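You operate a simulated robot arm through the tools that you are given. There is no shell and no other tool.

You are at the controls of a simulated robot arm. One attempt, no reset.

Task
Lower the frame to mark L and set it on its lock.

The check looks at the end state, three seconds after you hand in, the way a careful person would. Anything else that was tipped, shoved, dropped, spilled or broken makes it a failure.

Robot
A 7-joint arm with a two-finger parallel gripper, fixed in place. Base frame: the origin is at the foot of the arm, x ahead of it, y to its left, z up. Lengths are in mm, angles in degrees, forces in N, time in s.
Its first joint turns from -166.0 to 166.0 degrees. Payload 3.43 kg.
The TCP is the grasp point between the finger pads, 30 mm short of the fingertips. In the tool frame z runs along the fingers and y along their closing line. The gripper opens to 94 mm. The fingers are 28 mm wide and 10 mm thick; the gripper's body (50 by 96 mm) begins 55 mm behind the TCP.
Orientation is that of the tool frame in the base frame, as a unit quaternion [x, y, z, w]. With the fingers straight down and closing along the base's y, the tool's x points along the base's -x, its y along +y and its z along -z.

Tools
- The arm moves only by the tool nudge_tool. Its argument "steps" is a list of rows, each a list of 7 numbers: the closure, from 0 (fully open) to 1 (shut), then the shift along the tool's x, y, z in mm, then the turn, a rotation vector about the tool's x, y, z in degrees. In form: [[grip, dx, dy, dz, ax, ay, az], ...]. A call has 1 to 20 rows; each row is the pose to reach, as a shift and turn from the pose commanded when the call began, along the tool's axes at that moment. Rows are played at 5 a second. More than 50 mm and 8.6 degrees between two rows, or a gripper value outside its range, and nothing of the call is played. A pose out of reach is approached as far as the arm can. The call stops where the force on the tool passes 70 N (or 10 N more than at its start, if that is more) or the arm is blocked; 0.2 s more then pass. The fingers move at their own pace (about 45 mm/s each) and stop on an object; they squeeze with about 36 N. The grip force told is the motor's: it shows also when the fingers shut on nothing. Time passes only in rows, and 0.2 s behind the last, so rows that repeat a pose let the fingers close. It gives the time, the measured TCP pose, the force on the tool (base axes), the opening and the grip force at its end, in the units of the frame above (readings bear some noise), with the torque about the TCP (base axes, N m) and any sound that the robot's microphone picked up, and new pictures: "views" is both (left out), scene, wrist or none.
- Cameras (640 x 400 px; columns grow to the right, rows downward): "scene" is fixed at [389.5, -502.3, 1619.5]; the picture's right is [0.83, -0.56, 0.00], its down [-0.34, -0.50, -0.80] and it looks along [0.44, 0.66, -0.60] (base axes); focal length 214 px, centre (320, 200). "wrist" rides on the gripper at [76, 14, -103] in the tool frame; the picture's right is [-0.18, 0.98, 0.00], its down [-0.75, -0.14, -0.64] and it looks along [-0.63, -0.12, 0.77] (tool axes); focal length 243 px, centre (320, 200). There is no depth. A picture from a camera that has moved, and an enlarged one, comes with that camera's place and axes in the base frame and with its lens. The place of the scene camera against the robot may be out by one fixed shift of up to 18 mm in any direction.
- raise_lower(by): slides the trunk up (or, below 0, down) by that many mm; the arm rides with it, the base frame stays. It gives what a move gives, with no picture.
- enlarge(camera, box): a new picture of the part [left, top, right, bottom] of that camera's present view, enlarged. No time passes.
- finish_job(): hands the job in; it is judged then, once.

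Places have to be worked out from the pictures, the camera data and where the tool is seen. Open the gripper and draw the arm clear of the work before you hand the job in, unless the task says otherwise.

The tools are called after "Call:" as name(argument=value, ...) on one line, values as JSON. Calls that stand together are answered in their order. nudge_tool: Moves the arm, as the interface text tells. Its arguments: {"type":"object","properties":{"steps":{"type":"array","items":{"type":"array","items":{"type":"number"}}},"views":{"type":"string","enum":["both","scene","wrist","none"]}},"required":["steps"]} The other tools are called the same way: raise_lower (by) slides the trunk up or down; enlarge (camera, box) takes an enlarged picture of a part of a camera's view; finish_job () hands the job in.

At the start:

```text
time: 0.0
eef_pos: [510.1, -181.3, 1442.4]
tool_rot: [-0.001, 1.0, -0.001, 0.0]
ft_force: [0.5, -0.3, -0.1]
wrist_torque: [-0.02, -0.02, 0.0]
width: 93.9
grip_force: 0.1
trunk travel left (down, up): [-425.0, 65.0]
```

scene: 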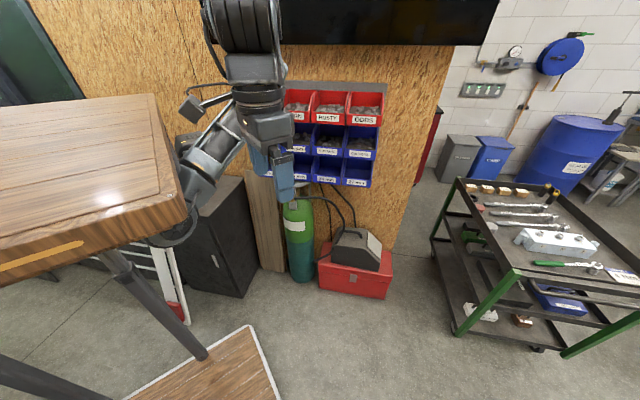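
wrist: 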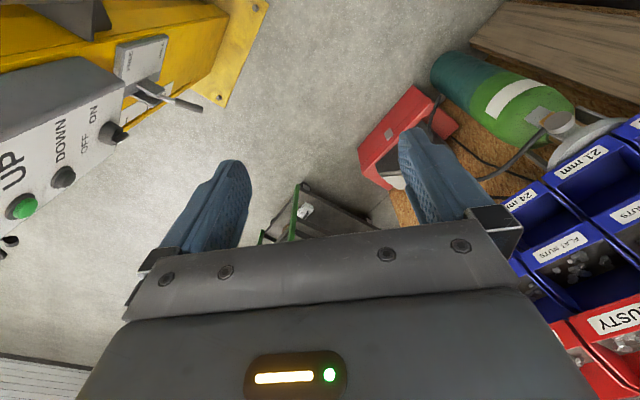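

The wrist view shows a control box (UP/DOWN/OFF/ON) on a yellow column, and the scene shows a wooden platform on the left. I'll enlarge both views before moving.

Call:
enlarge(camera="wrist", box=[0, 0, 320, 260])

Call:
enlarge(camera="scene", box=[0, 60, 320, 400])

Call:
enlarge(camera="wrist", box=[0, 200, 200, 400])

Call:
enlarge(camera="scene", box=[420, 150, 640, 360])

```text
1.54 times, centred on (160, 130) of wrist
camera zoom: at [435.2, -165.0, 1544.9], right [0.18, 0.98, 0.0], down [0.75, -0.14, 0.64], along [0.63, -0.12, -0.77], focal length 373 px, centre (566, 308)
```

zoom: 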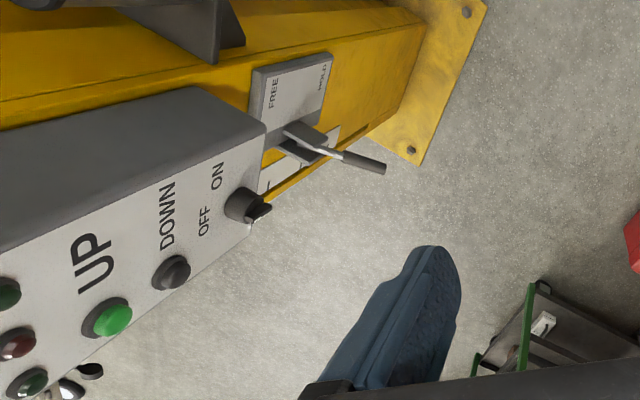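

```text
1.18 times, centred on (160, 230) of scene
camera zoom: at [389.5, -502.3, 1619.5], right [0.83, -0.56, 0.0], down [-0.34, -0.5, -0.8], along [0.44, 0.66, -0.6], focal length 252 px, centre (508, 165)
```

zoom: 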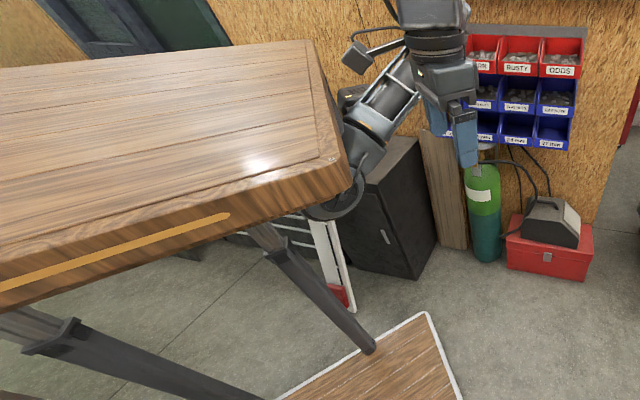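

```text
2.00 times, centred on (100, 300) of wrist
camera zoom: at [435.2, -165.0, 1544.9], right [0.18, 0.98, 0.0], down [0.75, -0.14, 0.64], along [0.63, -0.12, -0.77], focal length 485 px, centre (760, 0)
```

zoom: 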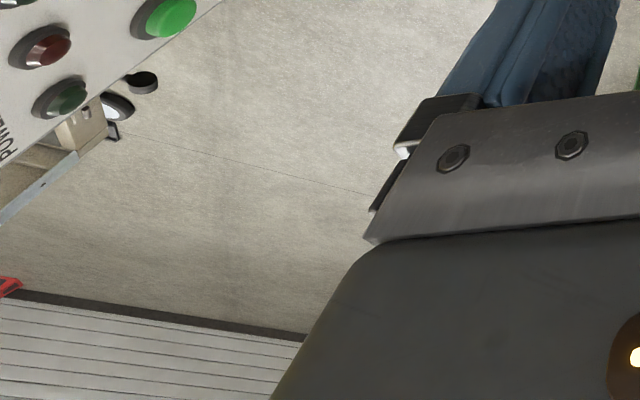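

```text
1.90 times, centred on (530, 255) of scene
camera zoom: at [389.5, -502.3, 1619.5], right [0.83, -0.56, 0.0], down [-0.34, -0.5, -0.8], along [0.44, 0.66, -0.6], focal length 408 px, centre (-80, 95)
```

zoom: 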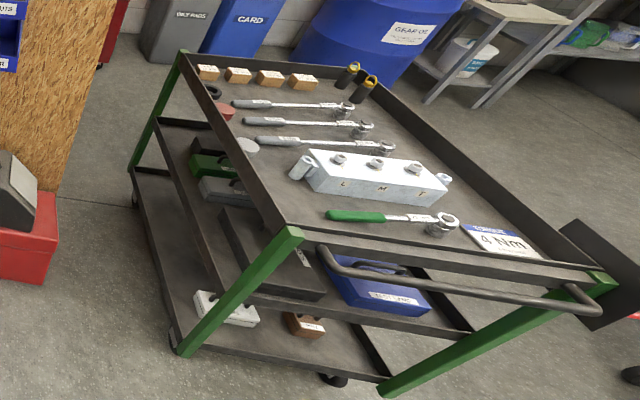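

The wrist camera sees a console with POWER lamps, UP, DOWN and OFF/ON, and behind it a FREE/HOLD lever on a yellow column, at lower y. I'll turn the tool in small steps about its own axis to look toward -y.

Call:
nudge_tool(steps=[[0, 0, 0, 0, 0, 0, 7], [0, 0, 0, 0, 0, 0, 14], [0, 0, 0, 0, 0, 0, 21], [0, 0, 0, 0, 0, 0, 28]], views="both")

```text
time: 1.0
eef_pos: [511.0, -181.2, 1442.8]
tool_rot: [0.242, 0.97, 0.0, 0.0]
ft_force: [0.1, -0.7, -0.1]
wrist_torque: [-0.02, -0.01, -0.01]
width: 94.0
grip_force: 0.0
trunk travel left (down, up): [-425.0, 65.0]
camera wrist: at [450.4, -130.8, 1544.9], right [0.62, 0.78, 0.0], down [0.6, -0.48, 0.64], along [0.5, -0.4, -0.77], focal length 243 px, centre (320, 200)
```

scene: 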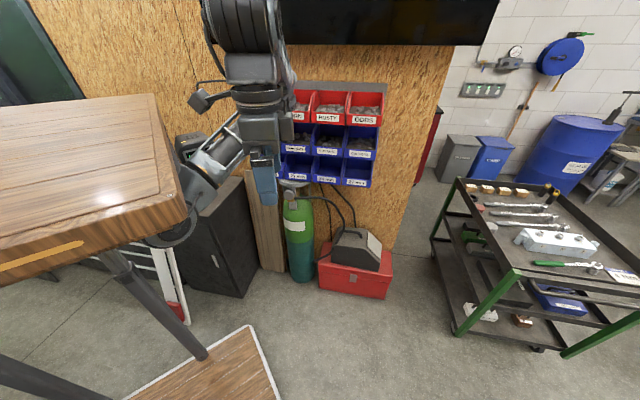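
wrist: 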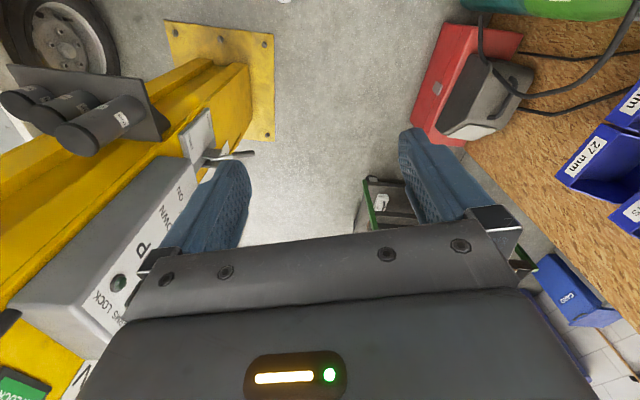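

The console sits on a tall yellow post, with a FREE/HOLD lever below it and a tyre behind. I'll keep turning to see more of the post and its marks.

Call:
nudge_tool(steps=[[0, 0, 0, 0, 0, 0, 8], [0, 0, 0, 0, 0, 0, 16], [0, 0, 0, 0, 0, 0, 24], [0, 0, 0, 0, 0, 0, 32], [0, 0, 0, 0, 0, 0, 40]], views="wrist")

Call:
enlarge(camera="wrist", box=[0, 0, 320, 200])

Call:
enlarge(camera="wrist", box=[0, 100, 240, 400])

```text
time: 2.2
eef_pos: [510.6, -180.5, 1442.2]
tool_rot: [0.56, 0.829, 0.0, 0.0]
ft_force: [0.0, 0.4, -0.2]
wrist_torque: [-0.02, 0.0, 0.01]
width: 94.0
grip_force: 0.1
trunk travel left (down, up): [-425.0, 65.0]
camera wrist: at [495.6, -102.9, 1544.6], right [0.98, 0.2, 0.0], down [0.15, -0.75, 0.64], along [0.13, -0.63, -0.77], focal length 243 px, centre (320, 200)
```

wrist: 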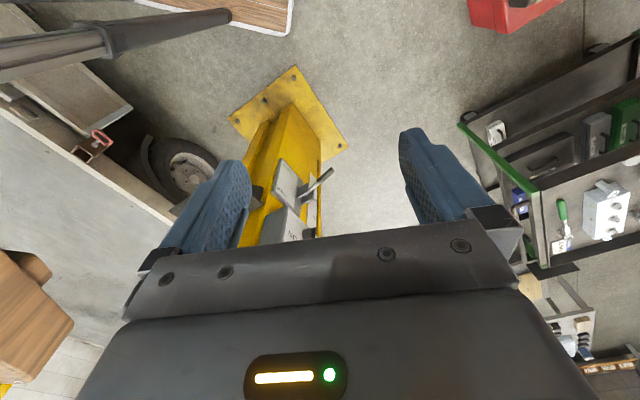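

```text
2.00 times, centred on (160, 100) of wrist
camera zoom: at [495.6, -102.9, 1544.6], right [0.98, 0.2, 0.0], down [0.15, -0.75, 0.64], along [0.13, -0.63, -0.77], focal length 485 px, centre (640, 400)
```

zoom: 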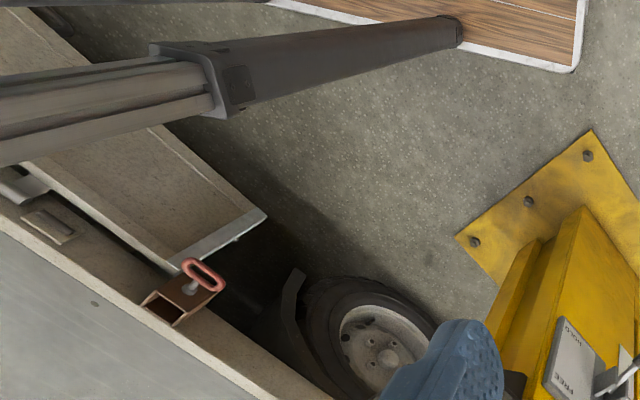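

```text
1.33 times, centred on (120, 250) of wrist
camera zoom: at [495.6, -102.9, 1544.6], right [0.98, 0.2, 0.0], down [0.15, -0.75, 0.64], along [0.13, -0.63, -0.77], focal length 324 px, centre (587, 133)
```

zoom: 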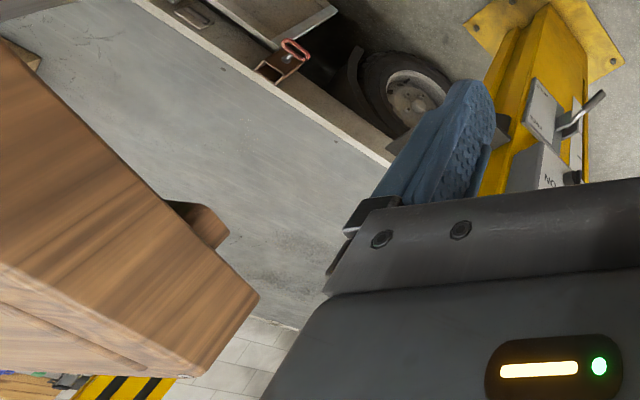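

By my estimate the panel is near (550, -610, 1200) and faces roughly (+x, +y), with the post behind it. I'll move toward (690, -330, 1442) and keep turning, so the wrist camera looks at the panel from the front.

Call:
nudge_tool(steps=[[0, -26, 14, 0, 0, 0, 7], [0, -52, 28, 0, 0, 0, 14], [0, -78, 42, 0, 0, 0, 21], [0, -104, 56, 0, 0, 0, 28], [0, -130, 70, 0, 0, 0, 35], [0, -156, 84, 0, 0, 0, 42], [0, -182, 98, 0, 0, 0, 49], [0, -206, 111, 0, 0, 0, 56]], views="both")

```text
time: 4.0
eef_pos: [689.5, -329.0, 1441.4]
tool_rot: [0.883, 0.47, 0.0, -0.001]
ft_force: [-0.3, 0.3, 0.4]
wrist_torque: [-0.03, -0.06, -0.04]
width: 94.0
grip_force: 0.1
trunk travel left (down, up): [-425.0, 65.0]
camera wrist: at [745.0, -272.4, 1544.6], right [0.71, -0.7, 0.0], down [-0.54, -0.55, 0.64], along [-0.45, -0.46, -0.77], focal length 243 px, centre (320, 200)
```

scene: 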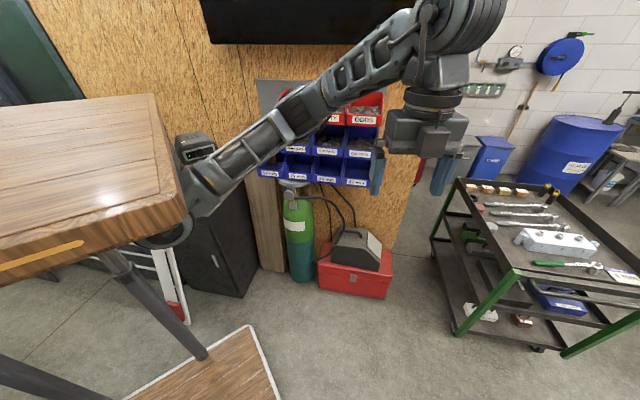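
wrist: 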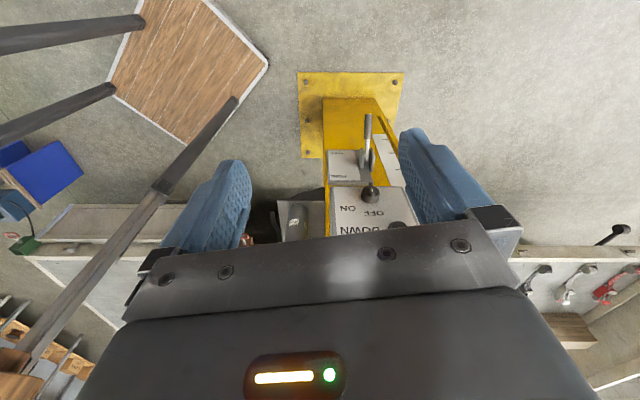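

The camera now faces the panel, but the gripper hides its upper half. I'll tilt the tool forward about its y axis, which levels the camera and lets me read the whole panel and post.

Call:
nudge_tool(steps=[[0, 0, 0, 0, 0, -7, 0], [0, 0, 0, 0, 0, -14, 0], [0, 0, 0, 0, 0, -21, 0], [0, 0, 0, 0, 0, -28, 0], [0, 0, 0, 0, 0, -35, 0], [0, 0, 0, 0, 0, -40, 0]], views="wrist")

Call:
enlarge(camera="wrist", box=[220, 0, 420, 220])

Call:
enlarge(camera="wrist", box=[0, 0, 260, 300])

Call:
enlarge(camera="wrist", box=[380, 0, 640, 300])

```text
time: 5.4
eef_pos: [690.2, -330.4, 1443.0]
tool_rot: [0.829, 0.442, -0.303, 0.162]
ft_force: [0.4, -0.9, 0.2]
wrist_torque: [0.02, 0.02, 0.04]
width: 94.3
grip_force: 0.0
trunk travel left (down, up): [-425.0, 65.0]
camera wrist: at [772.7, -233.4, 1471.8], right [0.74, -0.67, 0.12], down [-0.21, -0.06, 0.98], along [-0.64, -0.74, -0.18], focal length 243 px, centre (320, 200)
```

wrist: 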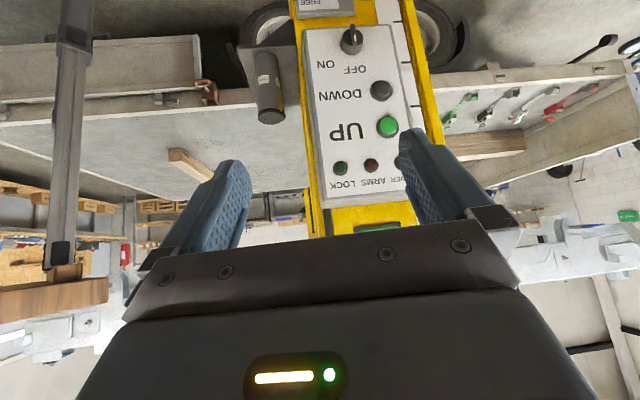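

```text
1.82 times, centred on (320, 110) of wrist
camera zoom: at [772.7, -233.4, 1471.8], right [0.74, -0.67, 0.12], down [-0.21, -0.06, 0.98], along [-0.64, -0.74, -0.18], focal length 441 px, centre (320, 364)
```

zoom: 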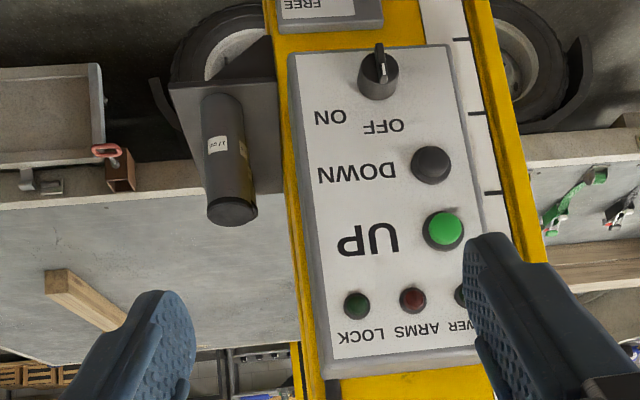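

```text
1.33 times, centred on (130, 150) of wrist
camera zoom: at [772.7, -233.4, 1471.8], right [0.74, -0.67, 0.12], down [-0.21, -0.06, 0.98], along [-0.64, -0.74, -0.18], focal length 324 px, centre (573, 267)
```

zoom: 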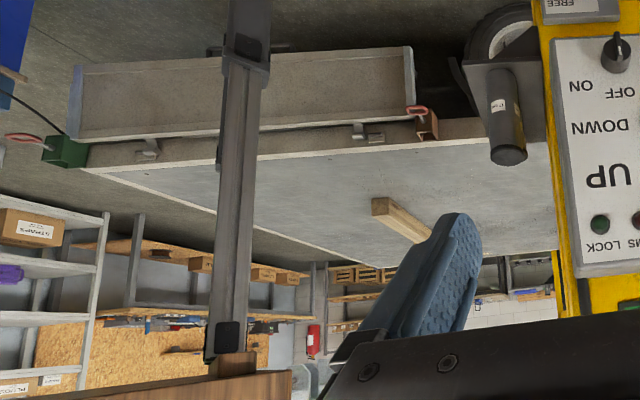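

```text
1.33 times, centred on (510, 150) of wrist
camera zoom: at [772.7, -233.4, 1471.8], right [0.74, -0.67, 0.12], down [-0.21, -0.06, 0.98], along [-0.64, -0.74, -0.18], focal length 324 px, centre (67, 267)
```

zoom: 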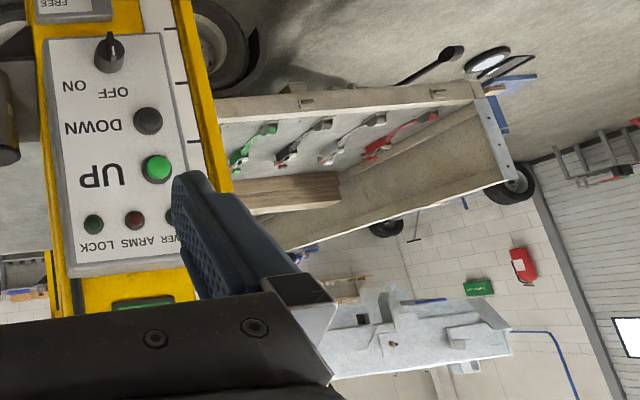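

This view shows the panel upright in the world: lamps POWER/ARMS/LOCK, green UP, black DOWN, a knob at OFF, the FREE lever below and a white ruled strip on the post beside it. I'll tilt further up to see the carriage, the frame and the scale's labels.

Call:
nudge_tool(steps=[[0, 0, 0, 0, 0, -7, 0], [0, 0, 0, 0, 0, -14, 0], [0, 0, 0, 0, 0, -21, 0], [0, 0, 0, 0, 0, -28, 0], [0, 0, 0, 0, 0, -35, 0]], views="both")

Call:
enlarge(camera="wrist", box=[160, 0, 480, 200])

Call:
enlarge(camera="wrist", box=[380, 0, 640, 260])

Call:
enlarge(camera="wrist", box=[0, 0, 260, 260])

```text
time: 6.6
eef_pos: [691.1, -329.6, 1443.2]
tool_rot: [0.7, 0.372, -0.538, 0.286]
ft_force: [0.4, 0.3, 0.6]
wrist_torque: [0.04, 0.01, 0.0]
width: 94.2
grip_force: 0.1
trunk travel left (down, up): [-425.0, 65.0]
camera wrist: at [770.0, -237.6, 1395.1], right [0.79, -0.59, 0.18], down [0.12, 0.43, 0.89], along [-0.6, -0.68, 0.41], focal length 243 px, centre (320, 200)
```

scene: 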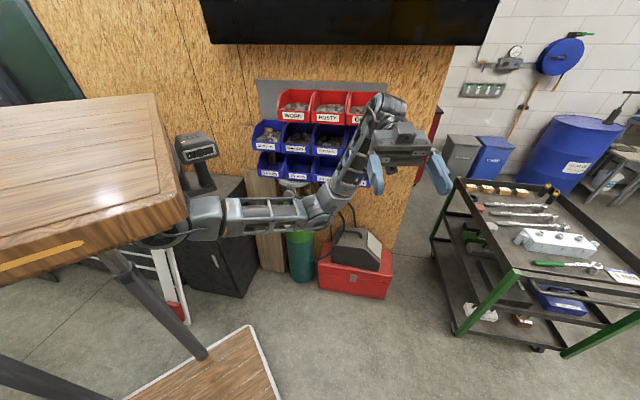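
wrist: 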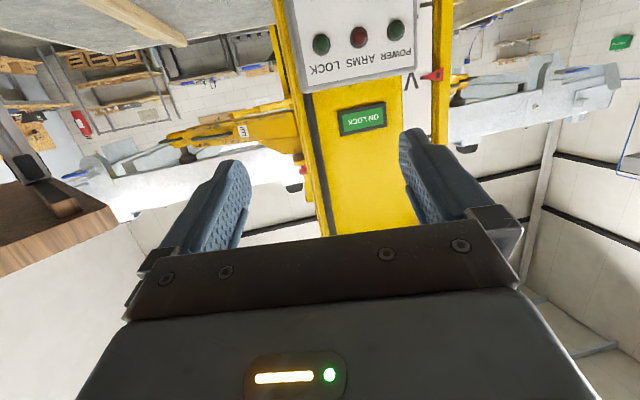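

```text
2.00 times, centred on (320, 100) of wrist
camera zoom: at [770.0, -237.6, 1395.1], right [0.79, -0.59, 0.18], down [0.12, 0.43, 0.89], along [-0.6, -0.68, 0.41], focal length 485 px, centre (320, 400)
```

zoom: 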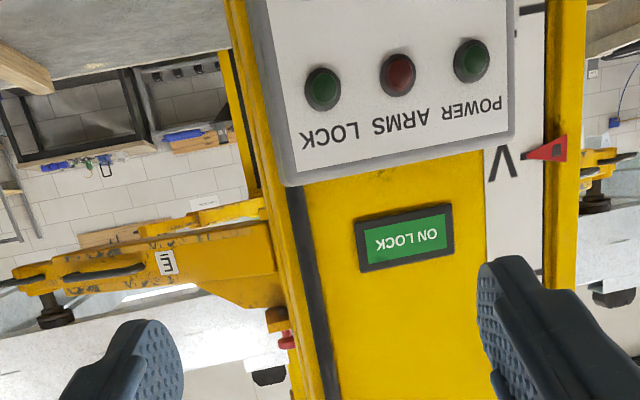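

```text
1.54 times, centred on (510, 130) of wrist
camera zoom: at [770.0, -237.6, 1395.1], right [0.79, -0.59, 0.18], down [0.12, 0.43, 0.89], along [-0.6, -0.68, 0.41], focal length 373 px, centre (28, 308)
```

zoom: 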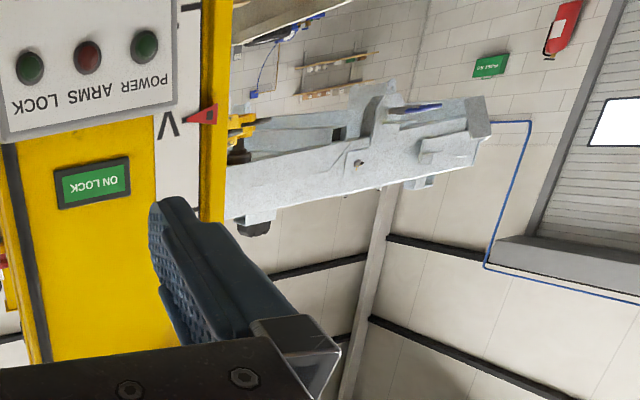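

```text
1.54 times, centred on (130, 130) of wrist
camera zoom: at [770.0, -237.6, 1395.1], right [0.79, -0.59, 0.18], down [0.12, 0.43, 0.89], along [-0.6, -0.68, 0.41], focal length 373 px, centre (612, 308)
```

zoom: 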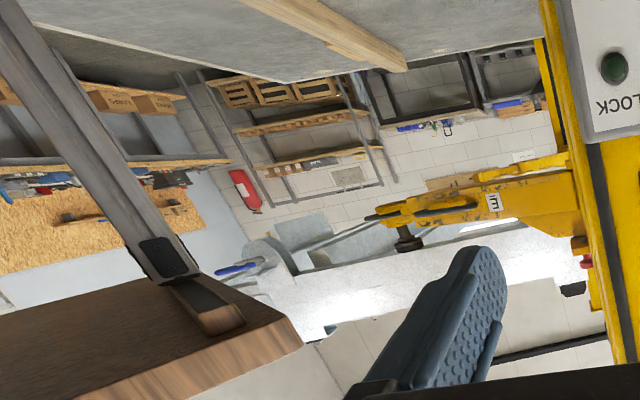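

The frame is the grey chassis carried on the yellow arms. The red pointer stands at the top mark and the ON LOCK sign is green. From two views I get LOCK lamp (525,-587,1337), POWER lamp (610,-663,1338), UP about (603,-650,1269), DOWN about (603,-650,1193) and knob about (572,-622,1075), with face normal (0.66, 0.75). I'll lower the trunk a little to see the lower post and lever.

Call:
raise_lower(by=-100)

Call:
enlarge(camera="scene", box=[0, 0, 640, 400])

Call:
enlarge(camera="wrist", box=[200, 0, 480, 175])

```text
time: 7.9
eef_pos: [690.8, -329.5, 1343.0]
tool_rot: [0.701, 0.373, -0.537, 0.286]
ft_force: [0.2, -0.1, 0.0]
wrist_torque: [0.01, 0.01, 0.02]
width: 93.8
grip_force: 0.0
trunk travel left (down, up): [-325.0, 165.0]
```

```text
1.00 times, centred on (320, 200) of scene (not enlarged: the box is as wide or as high as the picture)
camera zoom: at [389.5, -502.3, 1619.5], right [0.83, -0.56, 0.0], down [-0.34, -0.5, -0.8], along [0.44, 0.66, -0.6], focal length 214 px, centre (320, 200)
```

zoom: 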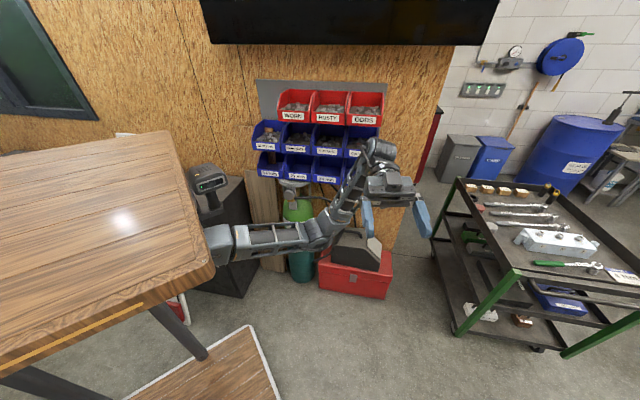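

```text
2.29 times, centred on (340, 88) of wrist
camera zoom: at [770.0, -237.8, 1295.3], right [0.79, -0.59, 0.18], down [0.12, 0.43, 0.89], along [-0.6, -0.68, 0.41], focal length 555 px, centre (274, 457)
```

zoom: 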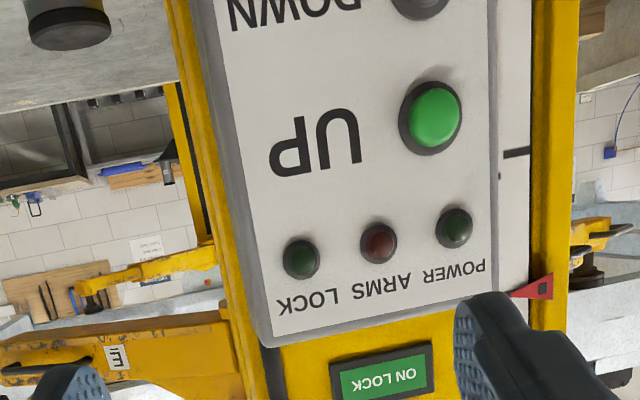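

The desk moves with the trunk, so it is the robot's own carrier, and the path stayed clear. I'll lower another 150 and tilt the camera back down to inspect the lever and scale.

Call:
raise_lower(by=-150)

Call:
nudge_tool(steps=[[0, 0, 0, 0, 0, 7, 0], [0, 0, 0, 0, 0, 14, 0], [0, 0, 0, 0, 0, 21, 0], [0, 0, 0, 0, 0, 28, 0], [0, 0, 0, 0, 0, 35, 0]], views="both")

Call:
enlarge(camera="wrist", box=[220, 0, 420, 125])

Call:
enlarge(camera="wrist", box=[280, 80, 420, 220])

```text
time: 9.7
eef_pos: [691.2, -330.0, 1191.8]
tool_rot: [0.701, 0.374, -0.536, 0.286]
ft_force: [-0.2, -1.0, -0.6]
wrist_torque: [0.01, 0.01, 0.0]
width: 93.9
grip_force: 0.0
trunk travel left (down, up): [-175.0, 315.0]
```

```text
time: 10.9
eef_pos: [692.1, -330.5, 1194.3]
tool_rot: [0.829, 0.442, -0.301, 0.161]
ft_force: [0.5, 0.3, -0.3]
wrist_torque: [0.03, 0.0, 0.0]
width: 94.0
grip_force: 0.1
trunk travel left (down, up): [-175.0, 315.0]
camera wrist: at [773.3, -233.2, 1222.0], right [0.74, -0.67, 0.12], down [-0.21, -0.06, 0.98], along [-0.64, -0.74, -0.18], focal length 243 px, centre (320, 200)
```

scene: 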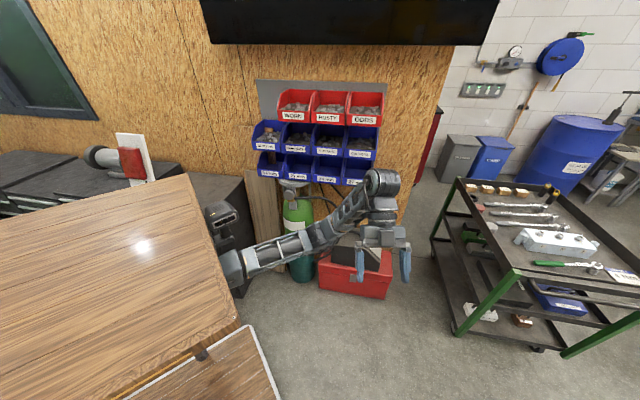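
wrist: 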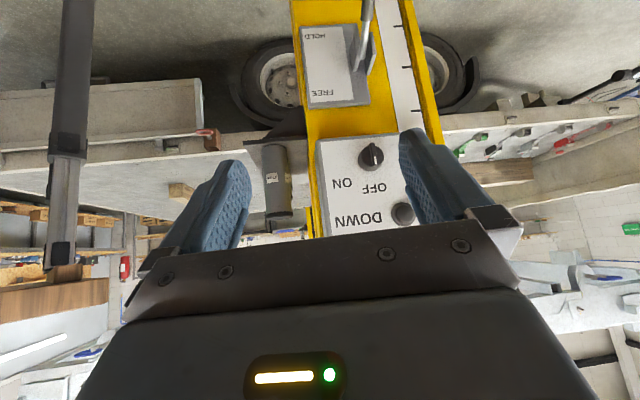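

```text
3.20 times, centred on (320, 62) of wrist
camera zoom: at [773.3, -233.2, 1222.0], right [0.74, -0.67, 0.12], down [-0.21, -0.06, 0.98], along [-0.64, -0.74, -0.18], focal length 776 px, centre (320, 640)
```

zoom: 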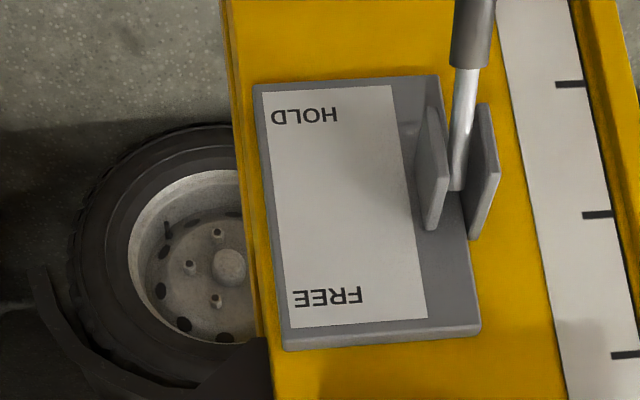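

```text
2.86 times, centred on (350, 150) of wrist
camera zoom: at [773.3, -233.2, 1222.0], right [0.74, -0.67, 0.12], down [-0.21, -0.06, 0.98], along [-0.64, -0.74, -0.18], focal length 693 px, centre (234, 343)
```

zoom: 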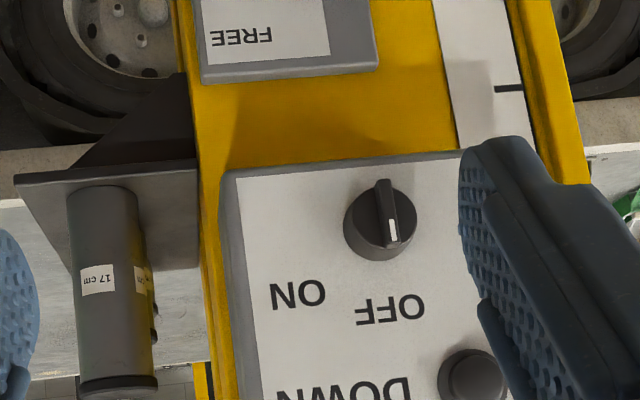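

The knob's white mark points at OFF, with ON 45° clockwise of it, and the lever hangs at HOLD with FREE above. No L is visible on the strip so far, so I'll tilt down to see its lower part.

Call:
nudge_tool(steps=[[0, 0, 0, 0, 0, 7, 0], [0, 0, 0, 0, 0, 14, 0], [0, 0, 0, 0, 0, 21, 0], [0, 0, 0, 0, 0, 28, 0]], views="wrist")

Call:
enlarge(camera="wrist", box=[280, 20, 440, 180])

```text
time: 11.9
eef_pos: [691.5, -328.5, 1192.2]
tool_rot: [0.878, 0.467, -0.092, 0.049]
ft_force: [-0.6, 0.3, -0.2]
wrist_torque: [-0.02, 0.01, -0.04]
width: 93.8
grip_force: 0.0
trunk travel left (down, up): [-175.0, 315.0]
camera wrist: at [757.4, -256.9, 1276.5], right [0.72, -0.7, 0.04], down [-0.45, -0.42, 0.78], along [-0.53, -0.58, -0.62], focal length 243 px, centre (320, 200)
```

wrist: 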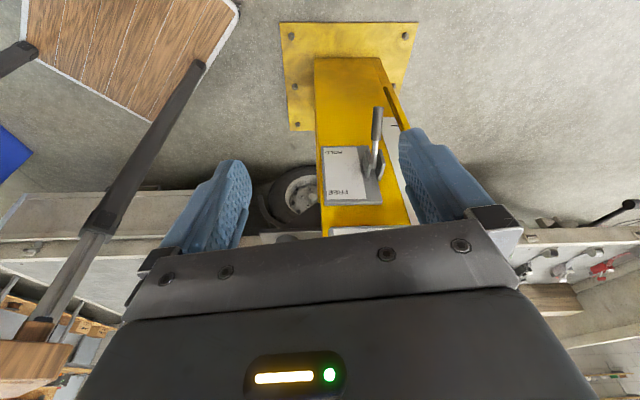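

```text
2.50 times, centred on (360, 100) of wrist
camera zoom: at [757.4, -256.9, 1276.5], right [0.72, -0.7, 0.04], down [-0.45, -0.42, 0.78], along [-0.53, -0.58, -0.62], focal length 606 px, centre (220, 450)
```

zoom: 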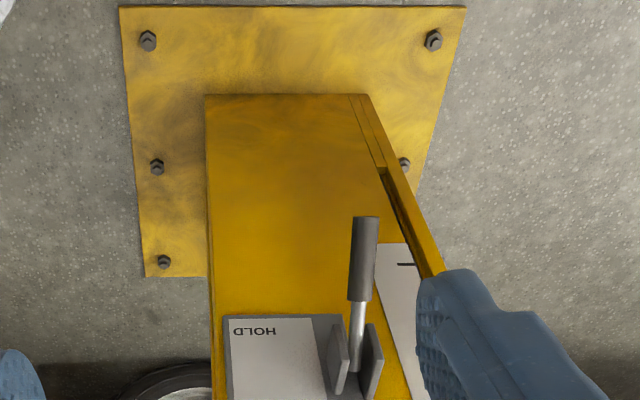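

The bottom of the strip shows plain ticks about 113 mm apart and no L. The labels beside the panel are hidden from this side, so I'll raise the trunk and move the camera further around to see past the panel's edge.

Call:
raise_lower(by=130)

Call:
nudge_tool(steps=[[0, -23, 32, 5, 0, -7, 0], [0, -47, 64, 10, 0, -14, 0], [0, -70, 97, 15, 0, -21, 0], [0, -94, 129, 20, 0, -28, 0]], views="both")

Call:
enlarge(camera="wrist", box=[220, 0, 440, 220])

```text
time: 13.5
eef_pos: [689.7, -329.7, 1322.4]
tool_rot: [0.878, 0.467, -0.093, 0.049]
ft_force: [0.2, 0.0, -0.5]
wrist_torque: [0.04, -0.01, -0.01]
width: 94.0
grip_force: 0.0
trunk travel left (down, up): [-305.0, 185.0]
```

```text
time: 14.5
eef_pos: [744.2, -480.6, 1322.2]
tool_rot: [0.829, 0.442, -0.302, 0.161]
ft_force: [-0.9, 1.2, -0.1]
wrist_torque: [0.01, -0.02, 0.04]
width: 93.8
grip_force: 0.2
trunk travel left (down, up): [-305.0, 185.0]
camera wrist: at [826.6, -384.1, 1350.5], right [0.74, -0.67, 0.12], down [-0.21, -0.06, 0.98], along [-0.64, -0.74, -0.18], focal length 243 px, centre (320, 200)
```

scene: 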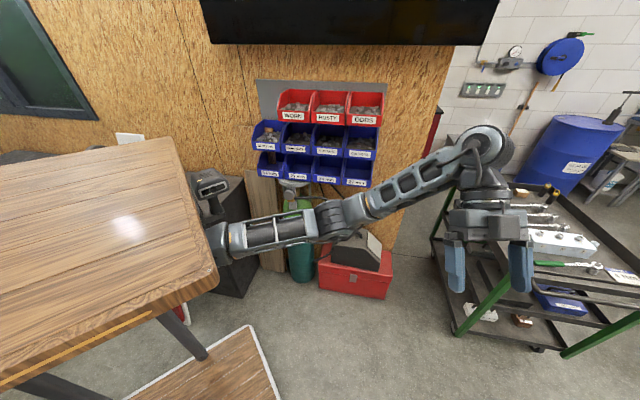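
wrist: 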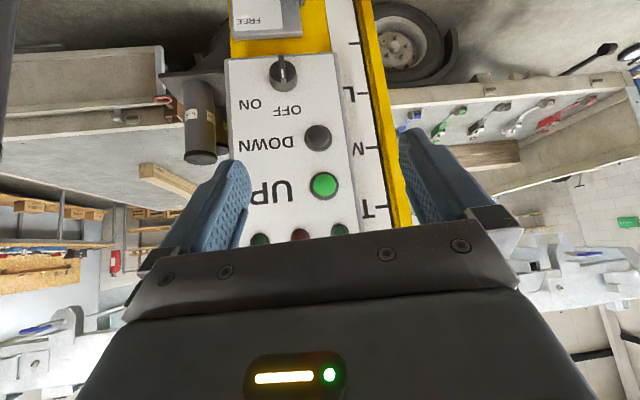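

```text
1.82 times, centred on (330, 110) of wrist
camera zoom: at [826.6, -384.1, 1350.5], right [0.74, -0.67, 0.12], down [-0.21, -0.06, 0.98], along [-0.64, -0.74, -0.18], focal length 441 px, centre (302, 364)
```

zoom: 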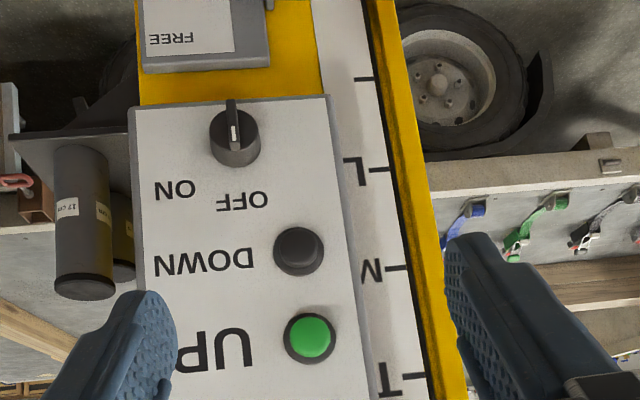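

Labels are now visible on the strip beside the panel. I'll enlarge that part to read the letters, remembering that the wrist image is upside down.

Call:
enlarge(camera="wrist", box=[330, 70, 410, 120])

Call:
enlarge(camera="wrist", box=[335, 125, 415, 175])

Call:
enlarge(camera="wrist", box=[335, 185, 415, 235])

Call:
enlarge(camera="wrist", box=[310, 0, 410, 70])

```text
8.00 times, centred on (370, 95) of wrist
camera zoom: at [826.6, -384.1, 1350.5], right [0.74, -0.67, 0.12], down [-0.21, -0.06, 0.98], along [-0.64, -0.74, -0.18], focal length 1941 px, centre (-80, 1040)
```

zoom: 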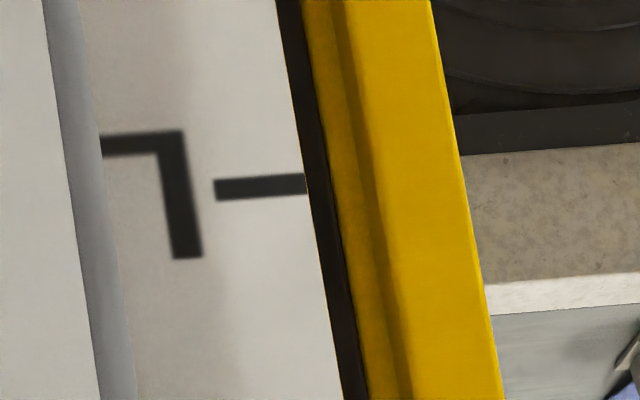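

```text
8.00 times, centred on (375, 150) of wrist
camera zoom: at [826.6, -384.1, 1350.5], right [0.74, -0.67, 0.12], down [-0.21, -0.06, 0.98], along [-0.64, -0.74, -0.18], focal length 1941 px, centre (-120, 600)
```

zoom: 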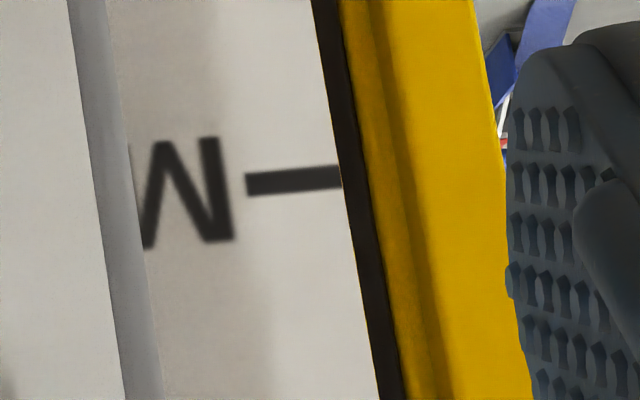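

```text
8.00 times, centred on (375, 210) of wrist
camera zoom: at [826.6, -384.1, 1350.5], right [0.74, -0.67, 0.12], down [-0.21, -0.06, 0.98], along [-0.64, -0.74, -0.18], focal length 1941 px, centre (-120, 120)
```

zoom: 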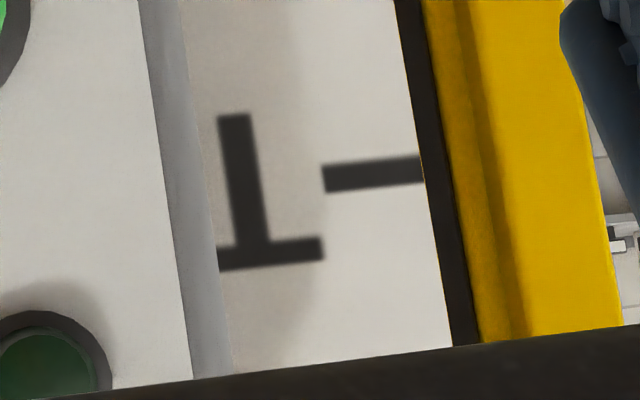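

```text
5.71 times, centred on (360, 35) of wrist
camera zoom: at [826.6, -384.1, 1350.5], right [0.74, -0.67, 0.12], down [-0.21, -0.06, 0.98], along [-0.64, -0.74, -0.18], focal length 1386 px, centre (91, 1143)
```

zoom: 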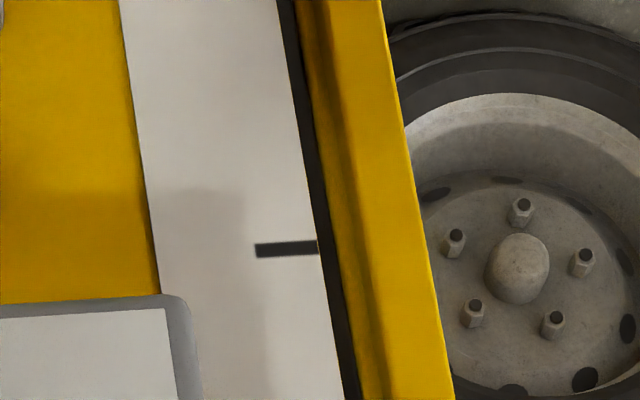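

The marks read L at about z 1052, M about 1172, T about 1292 and the top mark about 1412, where the pointer is now, so the frame must drop about 360 mm. Before that I need to be sure the frame's path clears the robot's desk and the trailer load, so I'll yaw the view to follow the frame toward the robot's side.

Call:
nudge_tool(steps=[[0, 0, 0, 0, 5.14, 0, 6.13], [0, 0, 0, 0, 10.28, 0, 12.26], [0, 0, 0, 0, 15.42, 0, 18.39], [0, 0, 0, 0, 20.56, 0, 24.52]], views="both")

Call:
enlarge(camera="wrist", box=[0, 0, 320, 320])

```text
time: 15.5
eef_pos: [741.2, -482.7, 1316.5]
tool_rot: [0.916, 0.209, -0.337, 0.067]
ft_force: [0.5, 0.5, -0.2]
wrist_torque: [0.0, 0.06, 0.0]
width: 94.0
grip_force: 0.0
out of reach, approached as far as the arm can: row 4
trunk travel left (down, up): [-305.0, 185.0]
camera wrist: at [861.0, -441.6, 1345.0], right [0.3, -0.95, 0.1], down [-0.2, 0.04, 0.98], along [-0.93, -0.31, -0.18], focal length 243 px, centre (320, 200)
```

scene: 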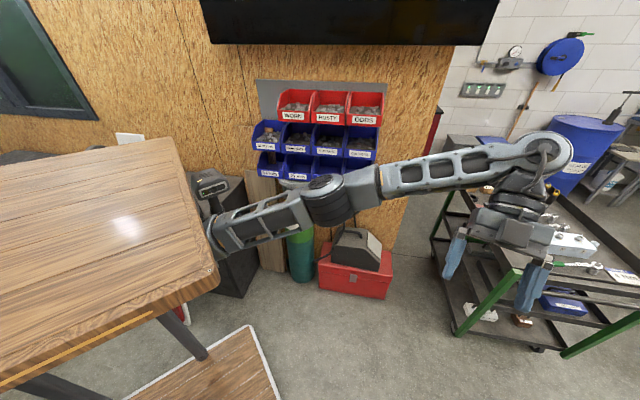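
wrist: 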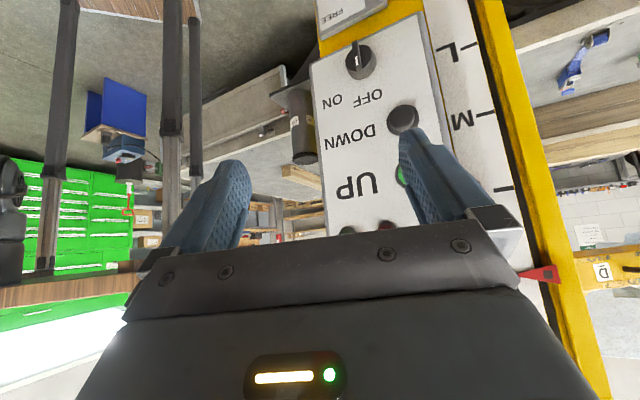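

```text
1.25 times, centred on (160, 160) of wrist
camera zoom: at [861.0, -441.6, 1345.0], right [0.3, -0.95, 0.1], down [-0.2, 0.04, 0.98], along [-0.93, -0.31, -0.18], focal length 303 px, centre (520, 250)
```

zoom: 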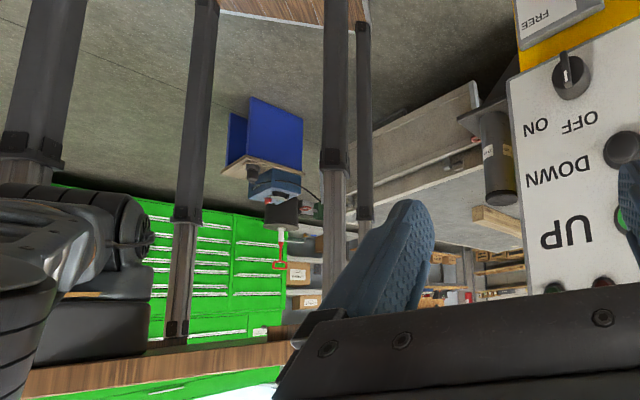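

From here L and M read clearly, and the pointer sits one tick above T. I'll tilt up to check the gap between the frame and the robot's desk.

Call:
nudge_tool(steps=[[0, 0, 0, 0, 0, -7, 0], [0, 0, 0, 0, 0, -14, 0], [0, 0, 0, 0, 0, -21, 0], [0, 0, 0, 0, 0, -28, 0]], views="wrist")

Call:
enlarge(camera="wrist", box=[0, 0, 320, 240])

Call:
enlarge(camera="wrist", box=[320, 0, 640, 300])

```text
time: 16.5
eef_pos: [739.9, -484.5, 1317.2]
tool_rot: [0.811, 0.173, -0.547, 0.117]
ft_force: [-0.5, 0.2, 0.6]
wrist_torque: [0.01, -0.05, 0.02]
width: 94.0
grip_force: 0.0
trunk travel left (down, up): [-305.0, 185.0]
camera wrist: at [859.3, -445.6, 1284.6], right [0.34, -0.93, 0.17], down [0.23, 0.26, 0.94], along [-0.91, -0.28, 0.3], focal length 243 px, centre (320, 200)
```

wrist: 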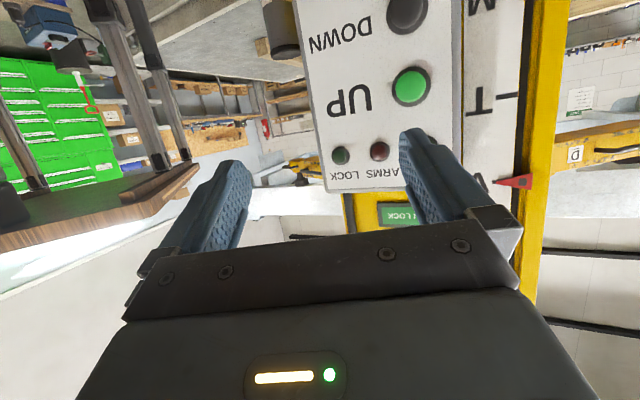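

```text
1.67 times, centred on (160, 120) of wrist
camera zoom: at [859.3, -445.6, 1284.6], right [0.34, -0.93, 0.17], down [0.23, 0.26, 0.94], along [-0.91, -0.28, 0.3], focal length 404 px, centre (587, 333)
```

zoom: 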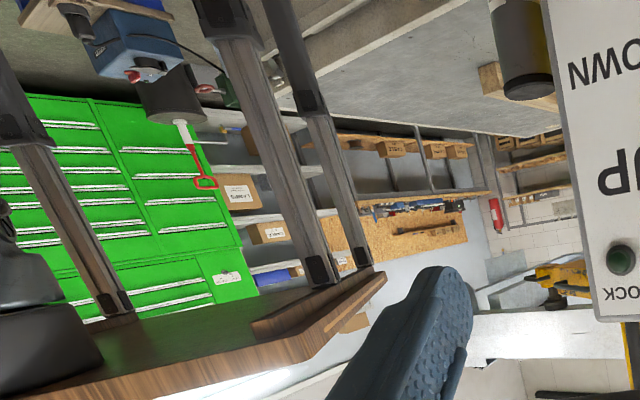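

```text
1.33 times, centred on (480, 150) of wrist
camera zoom: at [859.3, -445.6, 1284.6], right [0.34, -0.93, 0.17], down [0.23, 0.26, 0.94], along [-0.91, -0.28, 0.3], focal length 324 px, centre (107, 267)
```

zoom: 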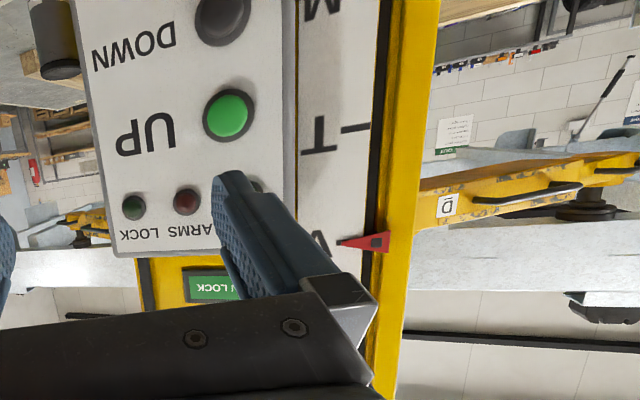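

The frame's near rail runs behind the post, clear of the desk and of my working side, with timbers and a trailer below it. Next I'll square the tool to the panel (tool z into the panel, fingers closing sideways) about 150 mm in front of it, in line with the knob.

Call:
nudge_tool(steps=[[0, -6, -0.5, 14, -4.8, -4.33, -0.93], [0, -12, -1, 28, -9.6, -8.66, -1.86], [0, -17, -1.5, 43, -14.4, -13, -2.8], [0, -23, -2, 57, -19.2, -17.3, -3.7], [0, -29, -2.4, 71.8, -23.95, -21.65, -4.66]], views="both")

```text
time: 17.7
eef_pos: [668.8, -511.9, 1316.8]
tool_rot: [-0.644, -0.29, 0.646, -0.291]
ft_force: [-0.5, -0.3, 0.0]
wrist_torque: [-0.03, 0.02, 0.01]
width: 94.1
grip_force: 0.1
trunk travel left (down, up): [-305.0, 185.0]
camera wrist: at [748.4, -444.3, 1240.3], right [0.74, -0.65, 0.18], down [0.32, 0.58, 0.75], along [-0.6, -0.49, 0.63], focal length 243 px, centre (320, 200)
```

scene: 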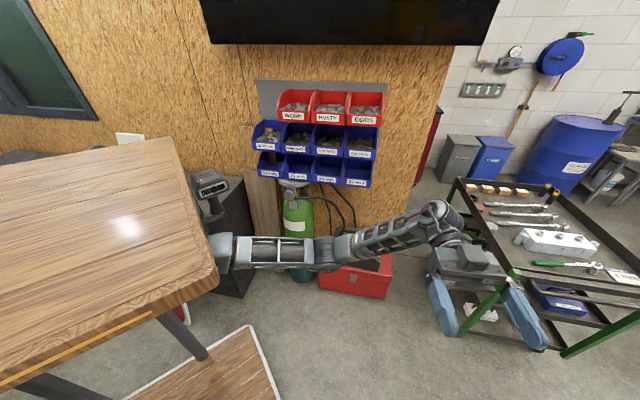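
wrist: 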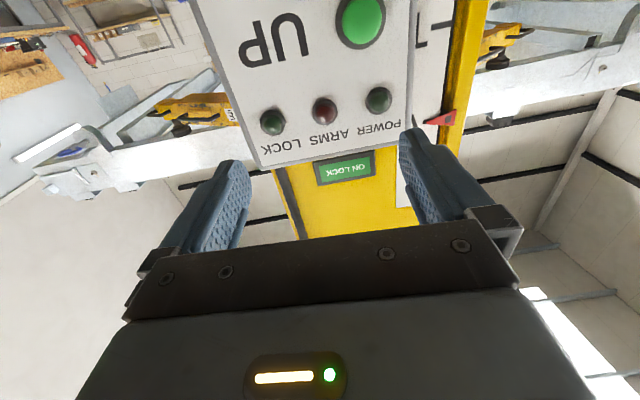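

The tool is square to the panel. The frame's left end is now in view, so I'll yaw a little further to check its clearance from the robot's desk before lowering the trunk.

Call:
nudge_tool(steps=[[0, 0, 0, 0, 7, 0, 0], [0, 0, 0, 0, 14, 0, 0], [0, 0, 0, 0, 21, 0, 0], [0, 0, 0, 0, 28, 0, 0]], views="wrist")

Call:
enlarge(camera="wrist", box=[0, 0, 320, 260])

```text
time: 18.7
eef_pos: [667.2, -512.7, 1316.3]
tool_rot: [0.696, 0.124, -0.696, 0.124]
ft_force: [-0.2, 0.4, 1.1]
wrist_torque: [0.01, 0.01, 0.03]
width: 94.2
grip_force: 0.1
trunk travel left (down, up): [-305.0, 185.0]
camera wrist: at [770.5, -489.6, 1239.4], right [0.34, -0.92, 0.18], down [0.55, 0.35, 0.75], along [-0.76, -0.15, 0.63], focal length 243 px, centre (320, 200)
```

wrist: 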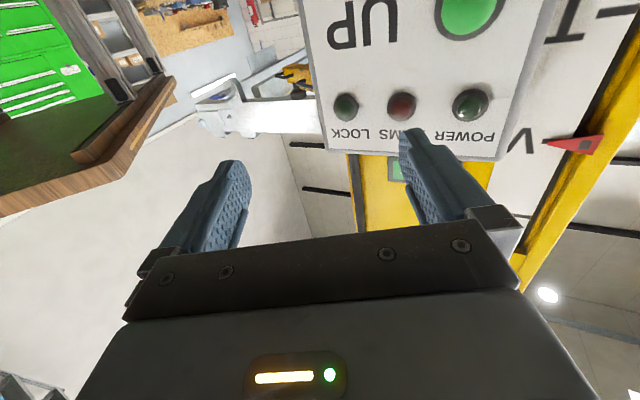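

```text
1.54 times, centred on (160, 130) of wrist
camera zoom: at [770.5, -489.6, 1239.4], right [0.34, -0.92, 0.18], down [0.55, 0.35, 0.75], along [-0.76, -0.15, 0.63], focal length 373 px, centre (566, 308)
```

zoom: 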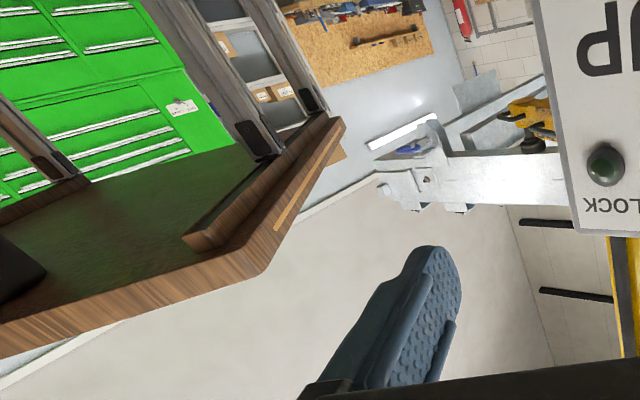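

Triangulating gives a desk edge at y≈-285 and the frame's nearest corner at about y≈-305 to -325, so their footprints don't overlap. I'll turn square to the panel again and lower the trunk to the knob's height (z≈1075).

Call:
nudge_tool(steps=[[0, 0, 0, 0, -7, 0, 0], [0, 0, 0, 0, -14, 0, 0], [0, 0, 0, 0, -21, 0, 0], [0, 0, 0, 0, -28, 0, 0]], views="none")

Call:
raise_lower(by=-241)

Call:
enlarge(camera="wrist", box=[160, 0, 480, 200])

Call:
enlarge(camera="scene", box=[0, 0, 639, 399])

```text
time: 19.7
eef_pos: [668.1, -513.4, 1316.5]
tool_rot: [0.645, 0.29, -0.645, 0.291]
ft_force: [0.6, -0.3, 0.2]
wrist_torque: [-0.01, -0.03, -0.02]
width: 94.0
grip_force: 0.1
trunk travel left (down, up): [-305.0, 185.0]
```

```text
time: 22.2
eef_pos: [668.2, -513.9, 1075.3]
tool_rot: [0.645, 0.289, -0.645, 0.289]
ft_force: [-0.3, 0.2, -1.2]
wrist_torque: [-0.03, -0.02, -0.02]
width: 93.9
grip_force: 0.2
trunk travel left (down, up): [-64.0, 426.0]
```

```text
2.00 times, centred on (320, 100) of wrist
camera zoom: at [748.2, -445.3, 999.1], right [0.73, -0.65, 0.18], down [0.32, 0.57, 0.75], along [-0.6, -0.49, 0.63], focal length 485 px, centre (320, 400)
```

zoom: 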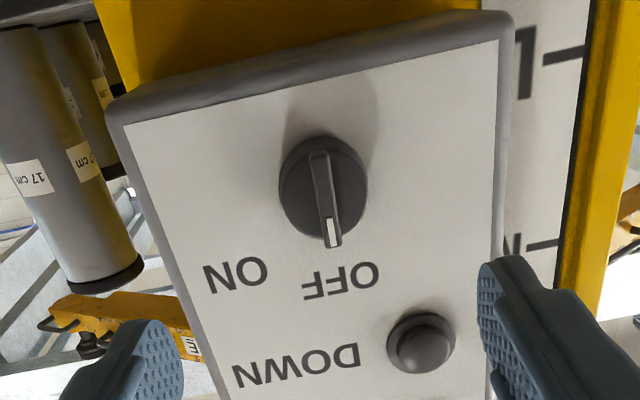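

```text
1.00 times, centred on (320, 200) of scene (not enlarged: the box is as wide or as high as the picture)
camera zoom: at [389.5, -502.3, 1619.5], right [0.83, -0.56, 0.0], down [-0.34, -0.5, -0.8], along [0.44, 0.66, -0.6], focal length 215 px, centre (320, 200)
```

zoom: 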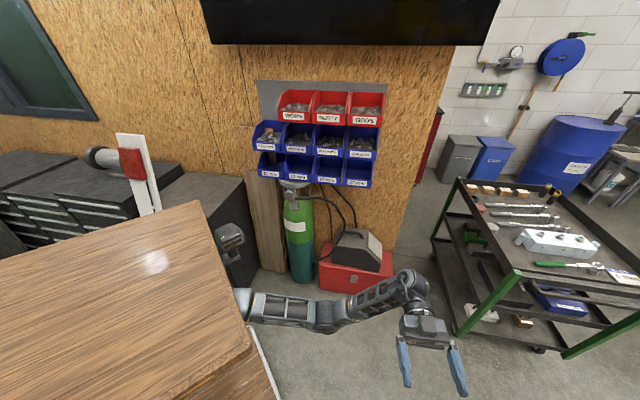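

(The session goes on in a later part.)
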